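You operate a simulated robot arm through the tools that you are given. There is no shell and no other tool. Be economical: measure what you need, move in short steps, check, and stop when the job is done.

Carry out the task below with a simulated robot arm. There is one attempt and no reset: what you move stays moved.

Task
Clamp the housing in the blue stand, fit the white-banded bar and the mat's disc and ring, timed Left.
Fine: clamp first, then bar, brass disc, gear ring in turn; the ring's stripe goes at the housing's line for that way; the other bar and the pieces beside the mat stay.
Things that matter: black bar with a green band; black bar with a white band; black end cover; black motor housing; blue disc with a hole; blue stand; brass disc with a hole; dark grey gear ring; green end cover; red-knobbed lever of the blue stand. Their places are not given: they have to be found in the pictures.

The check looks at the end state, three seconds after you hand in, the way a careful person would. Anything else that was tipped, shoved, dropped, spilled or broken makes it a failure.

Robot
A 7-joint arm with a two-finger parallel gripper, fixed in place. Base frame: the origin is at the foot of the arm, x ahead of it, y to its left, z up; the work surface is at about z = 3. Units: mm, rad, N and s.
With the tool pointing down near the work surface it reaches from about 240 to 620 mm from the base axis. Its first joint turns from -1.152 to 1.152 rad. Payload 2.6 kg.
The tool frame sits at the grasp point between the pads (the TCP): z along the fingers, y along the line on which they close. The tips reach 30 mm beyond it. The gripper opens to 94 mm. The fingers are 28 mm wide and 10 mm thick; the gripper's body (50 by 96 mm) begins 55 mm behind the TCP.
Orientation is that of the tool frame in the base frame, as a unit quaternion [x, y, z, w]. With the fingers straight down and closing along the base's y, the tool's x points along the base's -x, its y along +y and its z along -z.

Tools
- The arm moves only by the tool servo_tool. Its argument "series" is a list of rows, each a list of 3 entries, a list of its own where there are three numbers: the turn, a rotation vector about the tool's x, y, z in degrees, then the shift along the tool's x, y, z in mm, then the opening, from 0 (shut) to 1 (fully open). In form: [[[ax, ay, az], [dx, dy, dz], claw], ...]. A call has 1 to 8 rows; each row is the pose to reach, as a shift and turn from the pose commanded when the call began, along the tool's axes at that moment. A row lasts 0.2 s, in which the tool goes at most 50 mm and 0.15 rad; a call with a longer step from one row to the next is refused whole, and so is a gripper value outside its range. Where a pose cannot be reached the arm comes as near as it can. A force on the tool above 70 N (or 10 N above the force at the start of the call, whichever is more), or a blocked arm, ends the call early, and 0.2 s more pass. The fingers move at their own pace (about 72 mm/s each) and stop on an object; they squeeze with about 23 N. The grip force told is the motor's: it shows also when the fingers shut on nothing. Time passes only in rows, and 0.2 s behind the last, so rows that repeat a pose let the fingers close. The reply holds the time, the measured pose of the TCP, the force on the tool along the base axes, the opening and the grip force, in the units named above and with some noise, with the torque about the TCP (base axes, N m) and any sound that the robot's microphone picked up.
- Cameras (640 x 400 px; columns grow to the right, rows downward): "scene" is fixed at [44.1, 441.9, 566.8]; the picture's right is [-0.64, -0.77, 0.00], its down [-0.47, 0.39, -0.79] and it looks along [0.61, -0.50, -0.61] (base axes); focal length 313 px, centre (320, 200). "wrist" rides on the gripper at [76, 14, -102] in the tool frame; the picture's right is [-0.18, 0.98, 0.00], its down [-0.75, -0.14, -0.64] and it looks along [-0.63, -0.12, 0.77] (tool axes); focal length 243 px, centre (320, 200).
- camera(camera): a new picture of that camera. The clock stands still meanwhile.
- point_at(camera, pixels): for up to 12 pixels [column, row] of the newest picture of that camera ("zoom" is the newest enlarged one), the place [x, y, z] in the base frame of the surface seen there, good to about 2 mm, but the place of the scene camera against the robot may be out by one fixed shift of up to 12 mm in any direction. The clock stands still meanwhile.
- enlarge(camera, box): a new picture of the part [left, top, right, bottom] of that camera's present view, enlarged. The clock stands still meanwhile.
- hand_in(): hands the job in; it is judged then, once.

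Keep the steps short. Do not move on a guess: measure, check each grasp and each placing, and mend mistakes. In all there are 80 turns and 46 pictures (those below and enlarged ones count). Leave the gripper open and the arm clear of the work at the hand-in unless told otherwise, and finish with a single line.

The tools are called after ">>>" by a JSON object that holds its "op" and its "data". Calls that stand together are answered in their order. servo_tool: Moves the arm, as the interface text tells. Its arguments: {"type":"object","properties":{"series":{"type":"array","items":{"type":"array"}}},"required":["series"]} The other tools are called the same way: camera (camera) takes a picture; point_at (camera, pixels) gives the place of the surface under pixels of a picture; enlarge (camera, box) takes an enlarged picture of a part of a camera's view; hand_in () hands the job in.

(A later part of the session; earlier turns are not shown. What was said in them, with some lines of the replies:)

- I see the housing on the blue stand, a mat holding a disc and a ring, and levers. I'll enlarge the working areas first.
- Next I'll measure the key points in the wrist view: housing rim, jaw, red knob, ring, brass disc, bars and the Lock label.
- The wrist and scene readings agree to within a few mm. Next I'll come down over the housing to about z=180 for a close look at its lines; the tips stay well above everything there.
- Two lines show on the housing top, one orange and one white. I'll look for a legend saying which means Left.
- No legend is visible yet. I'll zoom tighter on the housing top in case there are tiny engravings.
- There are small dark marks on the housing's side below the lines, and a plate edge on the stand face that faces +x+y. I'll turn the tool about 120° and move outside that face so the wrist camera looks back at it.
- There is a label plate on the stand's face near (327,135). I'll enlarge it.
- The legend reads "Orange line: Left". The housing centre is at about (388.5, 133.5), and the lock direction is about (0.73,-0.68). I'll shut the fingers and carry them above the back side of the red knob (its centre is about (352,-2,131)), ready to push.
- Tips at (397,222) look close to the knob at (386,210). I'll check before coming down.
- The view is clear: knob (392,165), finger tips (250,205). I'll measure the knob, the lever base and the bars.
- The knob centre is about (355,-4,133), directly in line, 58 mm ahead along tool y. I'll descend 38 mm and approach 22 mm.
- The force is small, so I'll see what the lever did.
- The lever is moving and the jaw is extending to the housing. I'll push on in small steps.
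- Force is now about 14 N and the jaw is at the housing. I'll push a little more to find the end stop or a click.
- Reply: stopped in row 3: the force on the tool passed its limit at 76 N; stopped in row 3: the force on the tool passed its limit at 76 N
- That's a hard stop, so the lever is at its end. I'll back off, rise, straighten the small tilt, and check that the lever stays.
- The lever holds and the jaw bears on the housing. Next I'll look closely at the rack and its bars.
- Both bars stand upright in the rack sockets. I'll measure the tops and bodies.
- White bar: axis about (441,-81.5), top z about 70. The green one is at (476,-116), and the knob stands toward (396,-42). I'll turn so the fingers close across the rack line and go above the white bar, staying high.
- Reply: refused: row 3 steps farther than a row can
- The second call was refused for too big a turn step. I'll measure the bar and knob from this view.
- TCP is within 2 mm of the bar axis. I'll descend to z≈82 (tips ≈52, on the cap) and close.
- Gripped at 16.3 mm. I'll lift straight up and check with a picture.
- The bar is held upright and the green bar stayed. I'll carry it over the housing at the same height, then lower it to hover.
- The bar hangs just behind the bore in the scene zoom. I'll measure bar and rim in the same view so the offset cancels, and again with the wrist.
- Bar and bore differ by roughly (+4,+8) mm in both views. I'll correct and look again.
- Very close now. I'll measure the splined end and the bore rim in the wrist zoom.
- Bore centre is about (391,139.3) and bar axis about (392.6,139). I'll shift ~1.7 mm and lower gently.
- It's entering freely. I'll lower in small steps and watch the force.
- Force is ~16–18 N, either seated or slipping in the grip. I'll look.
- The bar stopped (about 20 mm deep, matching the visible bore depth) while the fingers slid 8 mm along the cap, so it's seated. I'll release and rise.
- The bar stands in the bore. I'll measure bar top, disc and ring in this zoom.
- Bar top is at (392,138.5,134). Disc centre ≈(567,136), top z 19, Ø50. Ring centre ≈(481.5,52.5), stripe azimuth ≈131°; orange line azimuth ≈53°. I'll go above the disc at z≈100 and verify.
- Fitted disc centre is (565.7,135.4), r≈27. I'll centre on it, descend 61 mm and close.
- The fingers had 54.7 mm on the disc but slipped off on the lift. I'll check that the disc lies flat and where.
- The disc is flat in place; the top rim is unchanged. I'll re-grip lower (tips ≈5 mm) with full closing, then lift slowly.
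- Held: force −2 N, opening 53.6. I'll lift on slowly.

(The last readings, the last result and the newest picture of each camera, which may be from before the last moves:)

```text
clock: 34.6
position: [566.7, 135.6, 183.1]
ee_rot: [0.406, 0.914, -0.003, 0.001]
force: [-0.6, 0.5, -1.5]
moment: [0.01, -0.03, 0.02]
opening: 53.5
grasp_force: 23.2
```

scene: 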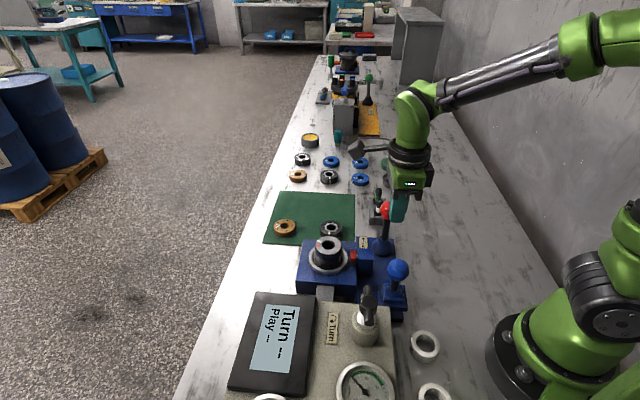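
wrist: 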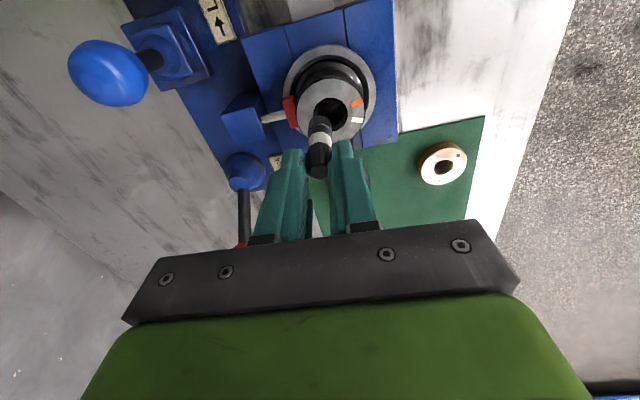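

Still held. I'll carry it above the bar at this height in smooth steps, then look.

>>> {"op": "servo_tool", "data": {"series": [[[0, 0, 0], [10, -11, 0], 0], [[0, 0, 0], [30, -32, 0], 0], [[0, 0, 0], [50, -54, 0], 0], [[0, 0, 0], [70, -75, 0], 0], [[0, 0, 0], [90, -97, 0], 0], [[0, 0, 0], [108, -117, 0], 0], [[0, 0, 0], [118.5, -127.7, 0], 0], [[0, 0, 0], [118.5, -127.7, 0], 0]]}}

>>> {"op": "enlarge", "data": {"camera": "wrist", "box": [240, 80, 400, 190]}}

>>> {"op": "enlarge", "data": {"camera": "scene", "box": [280, 190, 380, 265]}}

```text
clock: 36.4
position: [391.8, 137.9, 181.0]
ee_rot: [0.407, 0.914, -0.003, 0.001]
force: [0.1, -0.3, -3.0]
moment: [0.01, 0.0, -0.04]
opening: 53.4
grasp_force: 23.1
```

```text
3.64 times, centred on (320, 135) of wrist
```

zoom: 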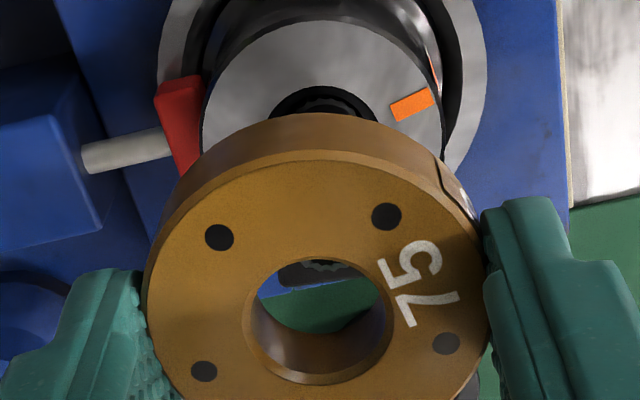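

```text
5.33 times, centred on (330, 228) of scene
```

zoom: 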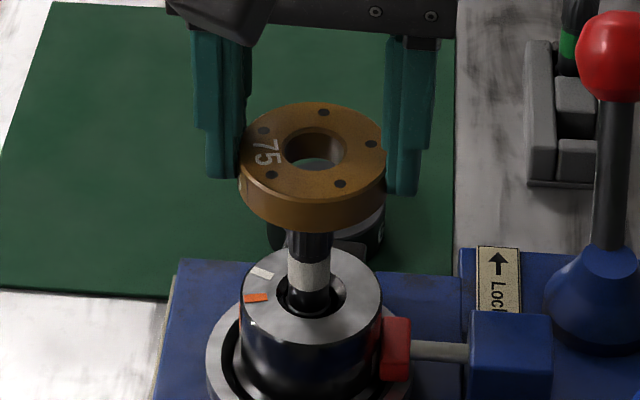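

Held level above the bar. I'll measure hole rim and bar in this same scene zoom.

>>> {"op": "point_at", "data": {"camera": "zoom", "pixels": [[242, 150], [385, 150], [300, 194], [330, 194], [325, 105], [283, 148], [346, 148], [310, 272], [300, 272], [322, 272], [310, 245], [290, 195]]}}

>>> {"op": "point_at", "data": {"camera": "wrist", "pixels": [[281, 150], [373, 144], [301, 166], [338, 162], [318, 144], [320, 185], [321, 145], [312, 125]]}}

```text
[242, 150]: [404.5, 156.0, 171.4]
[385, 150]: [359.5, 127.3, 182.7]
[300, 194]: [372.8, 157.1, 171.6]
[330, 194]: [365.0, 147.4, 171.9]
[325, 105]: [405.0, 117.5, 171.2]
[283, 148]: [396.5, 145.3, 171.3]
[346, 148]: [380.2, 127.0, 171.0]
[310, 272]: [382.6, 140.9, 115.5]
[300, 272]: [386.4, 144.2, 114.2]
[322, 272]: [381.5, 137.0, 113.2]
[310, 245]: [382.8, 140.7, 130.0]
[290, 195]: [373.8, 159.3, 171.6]
```

```text
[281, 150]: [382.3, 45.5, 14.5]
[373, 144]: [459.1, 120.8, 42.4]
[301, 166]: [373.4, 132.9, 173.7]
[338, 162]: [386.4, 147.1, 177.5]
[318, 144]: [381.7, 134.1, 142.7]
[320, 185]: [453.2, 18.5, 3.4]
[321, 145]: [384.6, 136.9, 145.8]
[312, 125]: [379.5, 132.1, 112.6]
```

Hole centre ≈(388,136) against bar axis ≈(388.3,135.5): aligned. I'll lower slowly over the bar.

>>> {"op": "servo_tool", "data": {"series": [[[0, 0, 0], [0, 0, 7], 0], [[0, 0, 0], [0, 0, 14], 0], [[0, 0, 0], [0, 0, 20], 0], [[0, 0, 0], [0, 0, 26], 0], [[0, 0, 0], [0, 0, 32], 0], [[0, 0, 0], [0, 0, 32], 0]]}}

>>> {"op": "enlarge", "data": {"camera": "scene", "box": [280, 190, 380, 265]}}

```text
clock: 37.8
position: [392.7, 139.5, 150.0]
ee_rot: [0.406, 0.914, -0.003, 0.001]
force: [0.4, -0.2, -2.7]
moment: [0.0, -0.01, 0.02]
opening: 53.5
grasp_force: 22.7
```

```text
5.33 times, centred on (330, 228) of scene
```

zoom: 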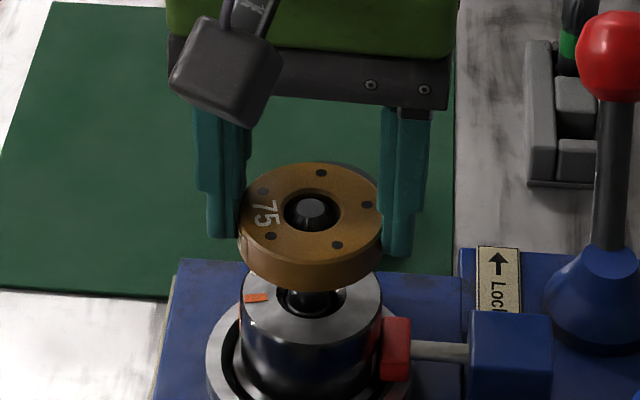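

Threaded cleanly. I'll lower the rest until contact.

>>> {"op": "servo_tool", "data": {"series": [[[0, 0, 0], [0, 0, 7], 0], [[0, 0, 0], [0, 0, 14], 0], [[0, 0, 0], [0, 0, 20], 0], [[0, 0, 0], [0, 0, 25], 0], [[0, 0, 0], [0, 0, 25], 0]]}}

>>> {"op": "servo_tool", "data": {"series": [[[0, 0, 0], [0, 0, 1.5], 0], [[0, 0, 0], [0, 0, 3], 0], [[0, 0, 0], [0, 0, 4], 0], [[0, 0, 0], [0, 0, 4], 0]]}}

```text
clock: 39.0
position: [393.3, 137.5, 123.8]
ee_rot: [0.406, 0.914, -0.003, 0.001]
force: [0.0, -0.4, -3.1]
moment: [0.04, 0.01, -0.01]
opening: 53.5
grasp_force: 22.7
```

```text
clock: 40.0
position: [392.8, 137.3, 121.4]
ee_rot: [0.406, 0.914, -0.003, 0.002]
force: [0.1, -0.4, -3.1]
moment: [0.04, 0.01, 0.01]
opening: 53.4
grasp_force: 23.4
```

No contact yet; I'll keep going in small steps.

>>> {"op": "servo_tool", "data": {"series": [[[0, 0, 0], [0, 0, 1], 0], [[0, 0, 0], [0, 0, 2], 0], [[0, 0, 0], [0, 0, 3], 0], [[0, 0, 0], [0, 0, 3], 0]]}}

>>> {"op": "enlarge", "data": {"camera": "scene", "box": [280, 190, 380, 265]}}

```text
clock: 41.0
position: [393.0, 138.5, 117.6]
ee_rot: [0.406, 0.914, -0.001, 0.002]
force: [1.3, 0.2, 9.2]
moment: [0.19, -0.22, -0.03]
opening: 52.4
grasp_force: 22.8
```

```text
5.33 times, centred on (330, 228) of scene
```

zoom: 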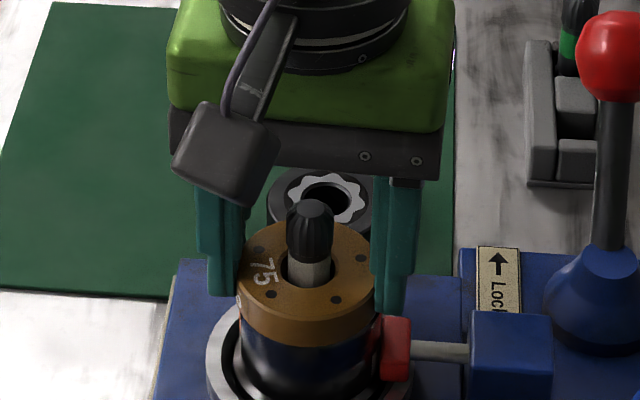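

Contact at 9 N and the disc sits on the housing. I'll release and rise, then check centring.

>>> {"op": "servo_tool", "data": {"series": [[[0, 0, 0], [0, 0, 0], 0.65], [[0, 0, 0], [0, 0, 0], 0.72], [[0, 0, 0], [0, 0, 0], 0.72], [[0, 0, 0], [0, 0, -20], 0.72], [[0, 0, 0], [0, 0, -50], 0.72], [[0, 0, 0], [0, 0, -85], 0.72], [[0, 0, 0], [0, 0, -85], 0.72]]}}

>>> {"op": "enlarge", "data": {"camera": "wrist", "box": [240, 40, 420, 180]}}

```text
clock: 42.6
position: [392.6, 139.5, 204.4]
ee_rot: [0.406, 0.914, -0.003, 0.002]
force: [0.3, -0.3, 0.4]
moment: [0.02, -0.01, 0.04]
opening: 67.8
grasp_force: 0.1
```

```text
2.86 times, centred on (330, 110) of wrist
```

zoom: 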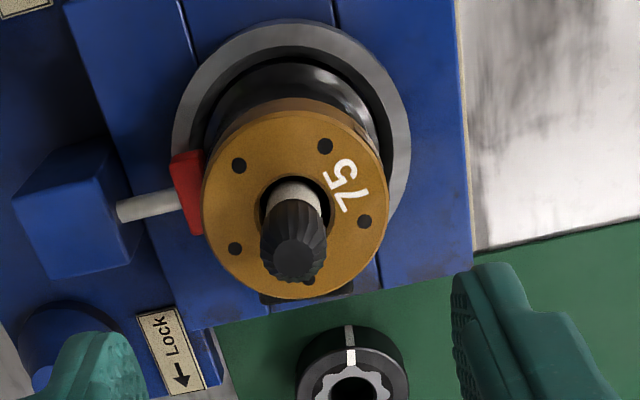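

The disc sits flat around the bar. I'll measure its rim, and the ring with its stripe.

>>> {"op": "point_at", "data": {"camera": "zoom", "pixels": [[204, 195], [387, 205], [220, 152], [372, 148], [290, 298], [240, 282], [350, 275], [262, 205], [329, 200], [345, 290], [352, 357], [350, 330]]}}

>>> {"op": "point_at", "data": {"camera": "zoom", "pixels": [[298, 388], [407, 385], [316, 368], [388, 362], [352, 366], [352, 350], [332, 395], [372, 393], [350, 378], [294, 255], [330, 120], [300, 125]]}}

```text
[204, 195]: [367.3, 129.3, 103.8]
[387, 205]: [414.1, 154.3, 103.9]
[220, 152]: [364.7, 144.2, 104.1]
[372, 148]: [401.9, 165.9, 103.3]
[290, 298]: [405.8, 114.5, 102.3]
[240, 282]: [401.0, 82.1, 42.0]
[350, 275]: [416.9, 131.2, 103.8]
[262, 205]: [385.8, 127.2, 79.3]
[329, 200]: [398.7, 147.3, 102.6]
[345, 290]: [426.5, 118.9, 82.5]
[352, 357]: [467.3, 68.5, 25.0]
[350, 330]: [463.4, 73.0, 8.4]
```

```text
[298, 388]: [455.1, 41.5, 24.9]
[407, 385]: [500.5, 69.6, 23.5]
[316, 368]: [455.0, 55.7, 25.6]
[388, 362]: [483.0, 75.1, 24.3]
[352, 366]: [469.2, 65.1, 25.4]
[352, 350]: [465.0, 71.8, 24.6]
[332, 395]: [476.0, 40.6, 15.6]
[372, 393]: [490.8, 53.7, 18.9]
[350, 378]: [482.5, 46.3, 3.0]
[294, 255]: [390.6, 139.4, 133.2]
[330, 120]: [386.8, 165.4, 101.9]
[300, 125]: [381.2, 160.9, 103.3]
```

The disc is centred within 1 mm (fit (391.5,139.2)). Ring ≈(479.5,53), stripe azimuth ≈129°. To keep the camera away from the stack I'll turn 28° and go above the ring at z≈104.

>>> {"op": "servo_tool", "data": {"series": [[[0, 0, -7], [-31, 2, 0], 0.72], [[0, 0, -14], [-62, 4, 0], 0.72], [[0, 0, -21], [-92, 6, 0], 0.72], [[0, 0, -28], [-122.5, 7.6, 0], 0.72], [[0, 0, -28], [-122.5, 7.6, 40], 0.72], [[0, 0, -28], [-122.5, 7.6, 80], 0.72], [[0, 0, -28], [-122.5, 7.6, 100], 0.72], [[0, 0, -28], [-122.5, 7.6, 100], 0.72]]}}

>>> {"op": "enlarge", "data": {"camera": "wrist", "box": [200, 60, 440, 220]}}

```text
clock: 44.4
position: [478.1, 49.7, 101.5]
ee_rot: [0.173, 0.985, -0.003, 0.0]
force: [0.2, 0.1, 0.2]
moment: [0.0, -0.01, -0.04]
opening: 67.8
grasp_force: 0.0
```

```text
2.50 times, centred on (320, 140) of wrist
```

zoom: 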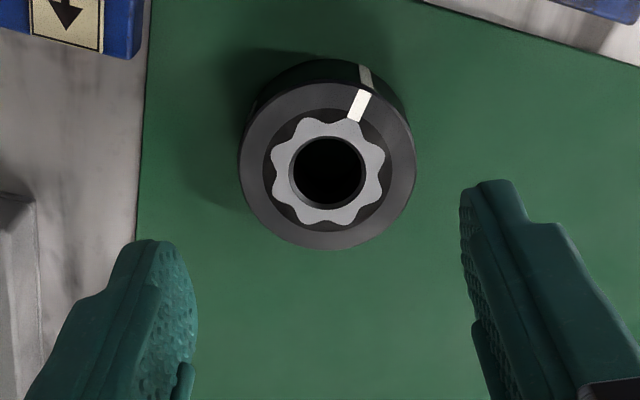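

>>> {"op": "point_at", "data": {"camera": "zoom", "pixels": [[240, 168], [414, 168], [327, 246], [262, 218], [392, 218], [295, 175], [364, 175], [362, 92], [353, 119], [300, 90], [358, 105], [276, 180]]}}

```text
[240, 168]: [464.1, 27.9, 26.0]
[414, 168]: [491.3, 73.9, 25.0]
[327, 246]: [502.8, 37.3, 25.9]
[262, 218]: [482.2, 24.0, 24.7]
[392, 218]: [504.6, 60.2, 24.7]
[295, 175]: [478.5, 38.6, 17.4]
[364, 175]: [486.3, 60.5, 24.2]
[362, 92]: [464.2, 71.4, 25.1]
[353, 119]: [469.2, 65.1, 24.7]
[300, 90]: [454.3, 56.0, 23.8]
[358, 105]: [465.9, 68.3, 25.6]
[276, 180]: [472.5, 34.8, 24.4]
```

Ring centre is (479.3,50.2), r≈26.8, stripe azimuth ≈125.4°. I'll descend 68 mm, close, and lift slowly a little.

>>> {"op": "servo_tool", "data": {"series": [[[0, 0, 0], [-0.8, -0.9, 25], 0.72], [[0, 0, 0], [-0.8, -0.9, 50], 0.72], [[0, 0, 0], [-0.8, -0.9, 68], 0.72], [[0, 0, 0], [-0.8, -0.9, 68], 0.72]]}}

>>> {"op": "servo_tool", "data": {"series": [[[0, 0, 0], [0, 0, 0], 0.4], [[0, 0, 0], [0, 0, 0], 0], [[0, 0, 0], [0, 0, 0], 0], [[0, 0, 0], [0, 0, 0], 0], [[0, 0, 0], [0, 0, -4], 0], [[0, 0, 0], [0, 0, -8], 0], [[0, 0, 0], [0, 0, -12], 0]]}}

>>> {"op": "servo_tool", "data": {"series": [[[0, 0, 0], [0, 0, -10], 0], [[0, 0, 0], [0, 0, -28], 0], [[0, 0, 0], [0, 0, -48], 0], [[0, 0, 0], [0, 0, -68], 0], [[0, 0, 0], [0, 0, -88], 0], [[0, 0, 0], [0, 0, -108], 0], [[0, 0, 0], [0, 0, -128], 0], [[0, 0, 0], [0, 0, -138], 0]]}}

```text
clock: 45.4
position: [481.9, 50.7, 36.4]
ee_rot: [0.172, 0.985, -0.003, 0.001]
force: [0.4, 0.8, -1.2]
moment: [0.02, 0.02, -0.01]
opening: 67.8
grasp_force: 0.0
```

```text
clock: 47.0
position: [480.9, 50.8, 48.4]
ee_rot: [0.173, 0.985, -0.002, 0.001]
force: [0.4, 0.0, -3.1]
moment: [0.03, 0.0, 0.01]
opening: 54.4
grasp_force: 23.2
```

```text
clock: 48.8
position: [480.0, 52.4, 185.6]
ee_rot: [0.173, 0.985, -0.003, 0.001]
force: [0.2, 0.1, -3.7]
moment: [0.02, 0.0, -0.02]
opening: 54.2
grasp_force: 23.1
```

Held (54.2 mm, −3.7 N). I'll carry it above the bar while turning it toward the orange line (total −71.5° about vertical).

>>> {"op": "servo_tool", "data": {"series": [[[0, 0, 8], [8, 4, 0], 0], [[0, 0, 16], [24, 11, 0], 0], [[0, 0, 24], [42, 19, 0], 0], [[0, 0, 32], [60, 27, 0], 0], [[0, 0, 40], [78, 35, 0], 0], [[0, 0, 48], [95, 42.5, 0], 0], [[0, 0, 56], [107, 48, 0], 0], [[0, 0, 64], [113.1, 50.5, 0], 0]]}}

>>> {"op": "servo_tool", "data": {"series": [[[0, 0, 4], [0, 0, 0], 0], [[0, 0, 7.5], [0, 0, 0], 0], [[0, 0, 7.5], [0, 0, 0], 0]]}}

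>>> {"op": "enlarge", "data": {"camera": "scene", "box": [280, 185, 380, 260]}}

```text
clock: 50.6
position: [391.9, 139.0, 182.9]
ee_rot: [0.669, 0.743, -0.002, 0.002]
force: [0.6, -0.3, -2.8]
moment: [0.0, -0.02, 0.0]
opening: 54.4
grasp_force: 23.0
```

```text
clock: 51.4
position: [391.0, 137.7, 185.4]
ee_rot: [0.716, 0.698, -0.003, 0.002]
force: [-0.6, -0.7, -2.7]
moment: [-0.04, 0.0, 0.0]
opening: 54.4
grasp_force: 23.0
```

```text
5.33 times, centred on (330, 222) of scene
```

zoom: 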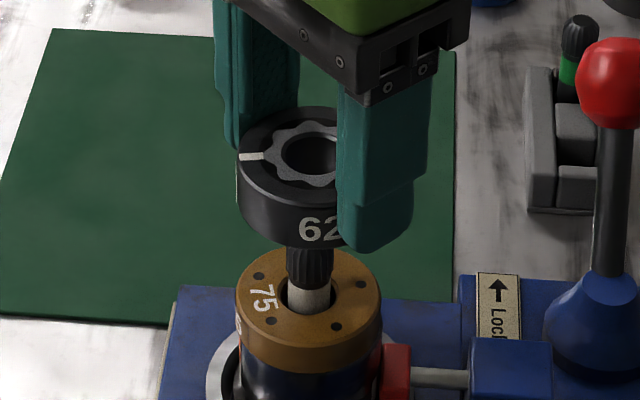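

Stripe now at (250,157) in the zoom. I'll measure ring, stripe, bar and disc together in this view.

>>> {"op": "point_at", "data": {"camera": "zoom", "pixels": [[240, 163], [283, 203], [310, 209], [262, 120], [300, 108], [242, 157], [262, 156], [310, 268], [238, 300], [381, 300], [300, 349], [305, 252]]}}

```text
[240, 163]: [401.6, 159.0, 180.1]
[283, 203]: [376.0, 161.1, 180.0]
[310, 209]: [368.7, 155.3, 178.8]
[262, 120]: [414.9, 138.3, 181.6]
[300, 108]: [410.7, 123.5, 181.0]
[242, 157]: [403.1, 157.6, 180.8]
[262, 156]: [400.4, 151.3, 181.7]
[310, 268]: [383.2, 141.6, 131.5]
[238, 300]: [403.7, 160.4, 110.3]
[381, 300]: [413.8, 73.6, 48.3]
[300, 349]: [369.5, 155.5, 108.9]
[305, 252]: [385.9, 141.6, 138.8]
```

Ring centre (388.1,136.9) vs bar (388.8,136.1), stripe azimuth ≈53°. I'll nudge 0.7 mm and lower over the bar top.

>>> {"op": "servo_tool", "data": {"series": [[[0, 0, 0], [-0.7, 0.6, 0], 0], [[0, 0, 0], [-0.7, 0.6, 7], 0], [[0, 0, 0], [-0.7, 0.6, 13], 0], [[0, 0, 0], [-0.7, 0.6, 19], 0], [[0, 0, 0], [-0.7, 0.6, 25], 0], [[0, 0, 0], [-0.7, 0.6, 31], 0], [[0, 0, 0], [-0.7, 0.6, 31], 0]]}}

```text
clock: 53.0
position: [391.7, 136.6, 153.1]
ee_rot: [0.716, 0.698, -0.002, 0.002]
force: [-0.1, -1.1, -3.2]
moment: [0.0, -0.02, 0.0]
opening: 54.4
grasp_force: 23.0
```

No contact force, so the ring is passing over the cap. I'll check with a picture before finishing.

>>> {"op": "enlarge", "data": {"camera": "scene", "box": [280, 185, 380, 260]}}

```text
5.33 times, centred on (330, 222) of scene
```

zoom: 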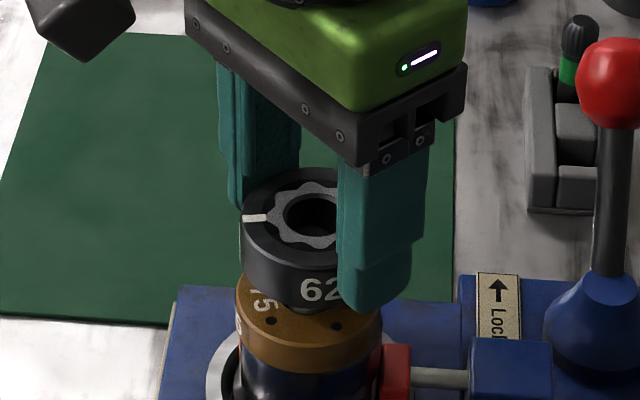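

The cap is inside the ring. I'll lower to contact.

>>> {"op": "servo_tool", "data": {"series": [[[0, 0, 0], [0, 0, 5], 0], [[0, 0, 0], [0, 0, 10], 0], [[0, 0, 0], [0, 0, 13], 0], [[0, 0, 0], [0, 0, 13], 0]]}}

>>> {"op": "servo_tool", "data": {"series": [[[0, 0, 0], [0, 0, 1.2], 0], [[0, 0, 0], [0, 0, 2.4], 0], [[0, 0, 0], [0, 0, 3.6], 0], [[0, 0, 0], [0, 0, 3.6], 0]]}}

```text
clock: 54.0
position: [391.7, 137.8, 141.7]
ee_rot: [0.715, 0.699, -0.002, 0.002]
force: [1.1, -0.1, -3.1]
moment: [-0.01, 0.01, -0.03]
opening: 54.2
grasp_force: 23.0
```

```text
clock: 55.0
position: [392.5, 137.4, 137.4]
ee_rot: [0.716, 0.698, -0.002, 0.002]
force: [0.5, -0.5, -3.8]
moment: [0.01, -0.04, -0.02]
opening: 54.2
grasp_force: 23.3
```

Not yet in contact; small steps on.

>>> {"op": "servo_tool", "data": {"series": [[[0, 0, 0], [0, 0, 1], 0], [[0, 0, 0], [0, 0, 2], 0], [[0, 0, 0], [0, 0, 2], 0]]}}

>>> {"op": "servo_tool", "data": {"series": [[[0, 0, 0], [0, 0, 0.8], 0], [[0, 0, 0], [0, 0, 1.6], 0], [[0, 0, 0], [0, 0, 1.6], 0]]}}

```text
clock: 55.8
position: [392.4, 137.1, 136.1]
ee_rot: [0.716, 0.698, -0.001, 0.003]
force: [-1.9, 1.7, 14.4]
moment: [0.07, 0.37, -0.15]
opening: 54.6
grasp_force: 22.9
```

```text
clock: 56.6
position: [390.9, 137.8, 134.6]
ee_rot: [0.716, 0.698, -0.001, 0.002]
force: [4.1, 3.3, 10.3]
moment: [0.04, 0.07, -0.04]
opening: 54.0
grasp_force: 22.8
```

Contact at 10–14 N at the expected height. I'll release and rise clear.

>>> {"op": "servo_tool", "data": {"series": [[[0, 0, 0], [0, 0, 0], 0.65], [[0, 0, 0], [0, 0, 0], 0.72], [[0, 0, 0], [0, 0, 0], 0.72], [[0, 0, 0], [0, 0, -20], 0.72], [[0, 0, 0], [0, 0, -50], 0.72], [[0, 0, 0], [0, 0, -90], 0.9], [[0, 0, 0], [0, 0, -90], 1]]}}

>>> {"op": "enlarge", "data": {"camera": "wrist", "box": [240, 20, 420, 180]}}

```text
clock: 58.2
position: [389.6, 136.9, 223.5]
ee_rot: [0.716, 0.698, -0.001, 0.002]
force: [-0.5, -0.4, 0.0]
moment: [-0.02, 0.02, 0.02]
opening: 93.8
grasp_force: 0.1
```

```text
2.50 times, centred on (330, 100) of wrist
```

zoom: 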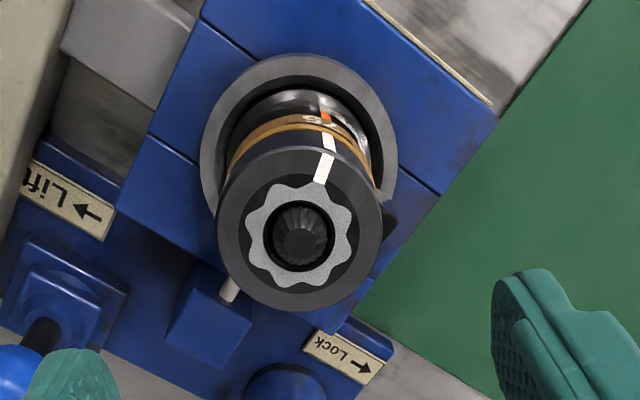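

The stripe and the orange line are visible together. I'll measure both azimuths and the seating heights.

>>> {"op": "point_at", "data": {"camera": "zoom", "pixels": [[325, 165], [320, 180], [331, 145], [333, 150], [326, 117], [324, 111], [218, 235], [381, 220], [300, 310], [260, 295], [345, 292], [300, 234]]}}

>>> {"op": "enlarge", "data": {"camera": "wrist", "box": [305, 55, 355, 95]}}

```text
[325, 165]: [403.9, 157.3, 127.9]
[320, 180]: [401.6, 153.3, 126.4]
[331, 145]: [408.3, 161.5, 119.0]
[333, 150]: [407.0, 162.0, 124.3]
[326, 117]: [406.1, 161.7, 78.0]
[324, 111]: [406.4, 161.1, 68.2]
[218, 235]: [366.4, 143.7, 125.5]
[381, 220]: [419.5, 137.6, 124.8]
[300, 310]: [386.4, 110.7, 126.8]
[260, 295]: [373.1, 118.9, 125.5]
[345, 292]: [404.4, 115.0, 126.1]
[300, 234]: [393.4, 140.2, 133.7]
```

```text
10.00 times, centred on (330, 75) of wrist
```

zoom: 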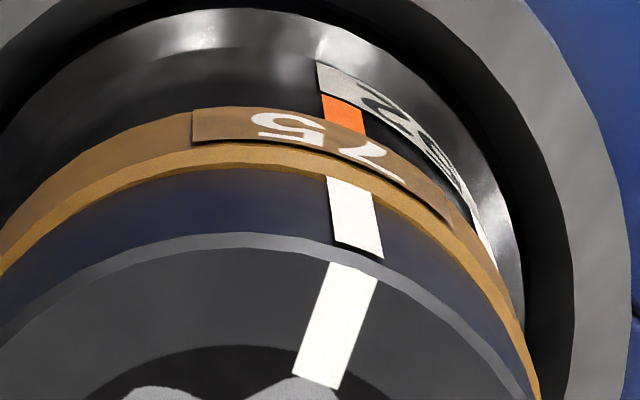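

The ring's stripe runs straight on from the orange line, ring top is at z≈126 (seated), and the stack is centred. I'll raise the arm clear and take a last scene check.

>>> {"op": "servo_tool", "data": {"series": [[[0, 0, 0], [0, 0, -40], 1], [[0, 0, 0], [0, 0, -80], 1], [[0, 0, 0], [0, 0, -110], 1], [[0, 0, 0], [0, 20, -120], 1], [[0, 0, 0], [0, 20, -120], 1]]}}

>>> {"op": "camera", "data": {"camera": "scene"}}

```text
clock: 59.4
position: [412.2, 135.6, 344.4]
ee_rot: [0.716, 0.698, -0.002, 0.002]
force: [-0.8, 0.5, -0.1]
moment: [-0.01, 0.01, 0.01]
opening: 94.2
grasp_force: 0.1
```

```text
0 pictures are left
```

scene: 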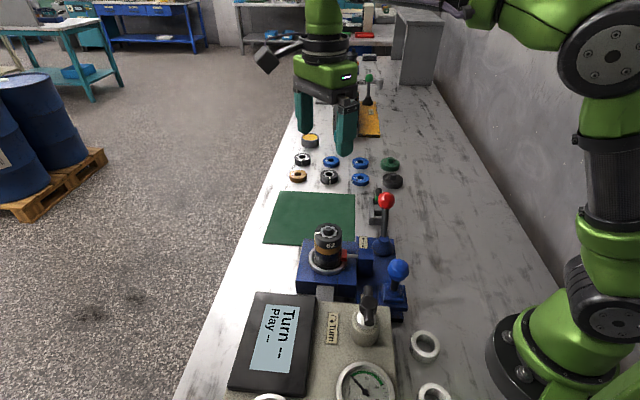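

Everything is in place: the lever is locked, the stack is complete, the other pieces are untouched, and the gripper is open and clear. I'll hand in.

>>> {"op": "hand_in", "data": {}}

```text
The job is handed in.
```

The housing is clamped in the blue stand, with the white-banded bar, brass disc and gear ring fitted in that order, and the ring's stripe is at the orange (Left) line.
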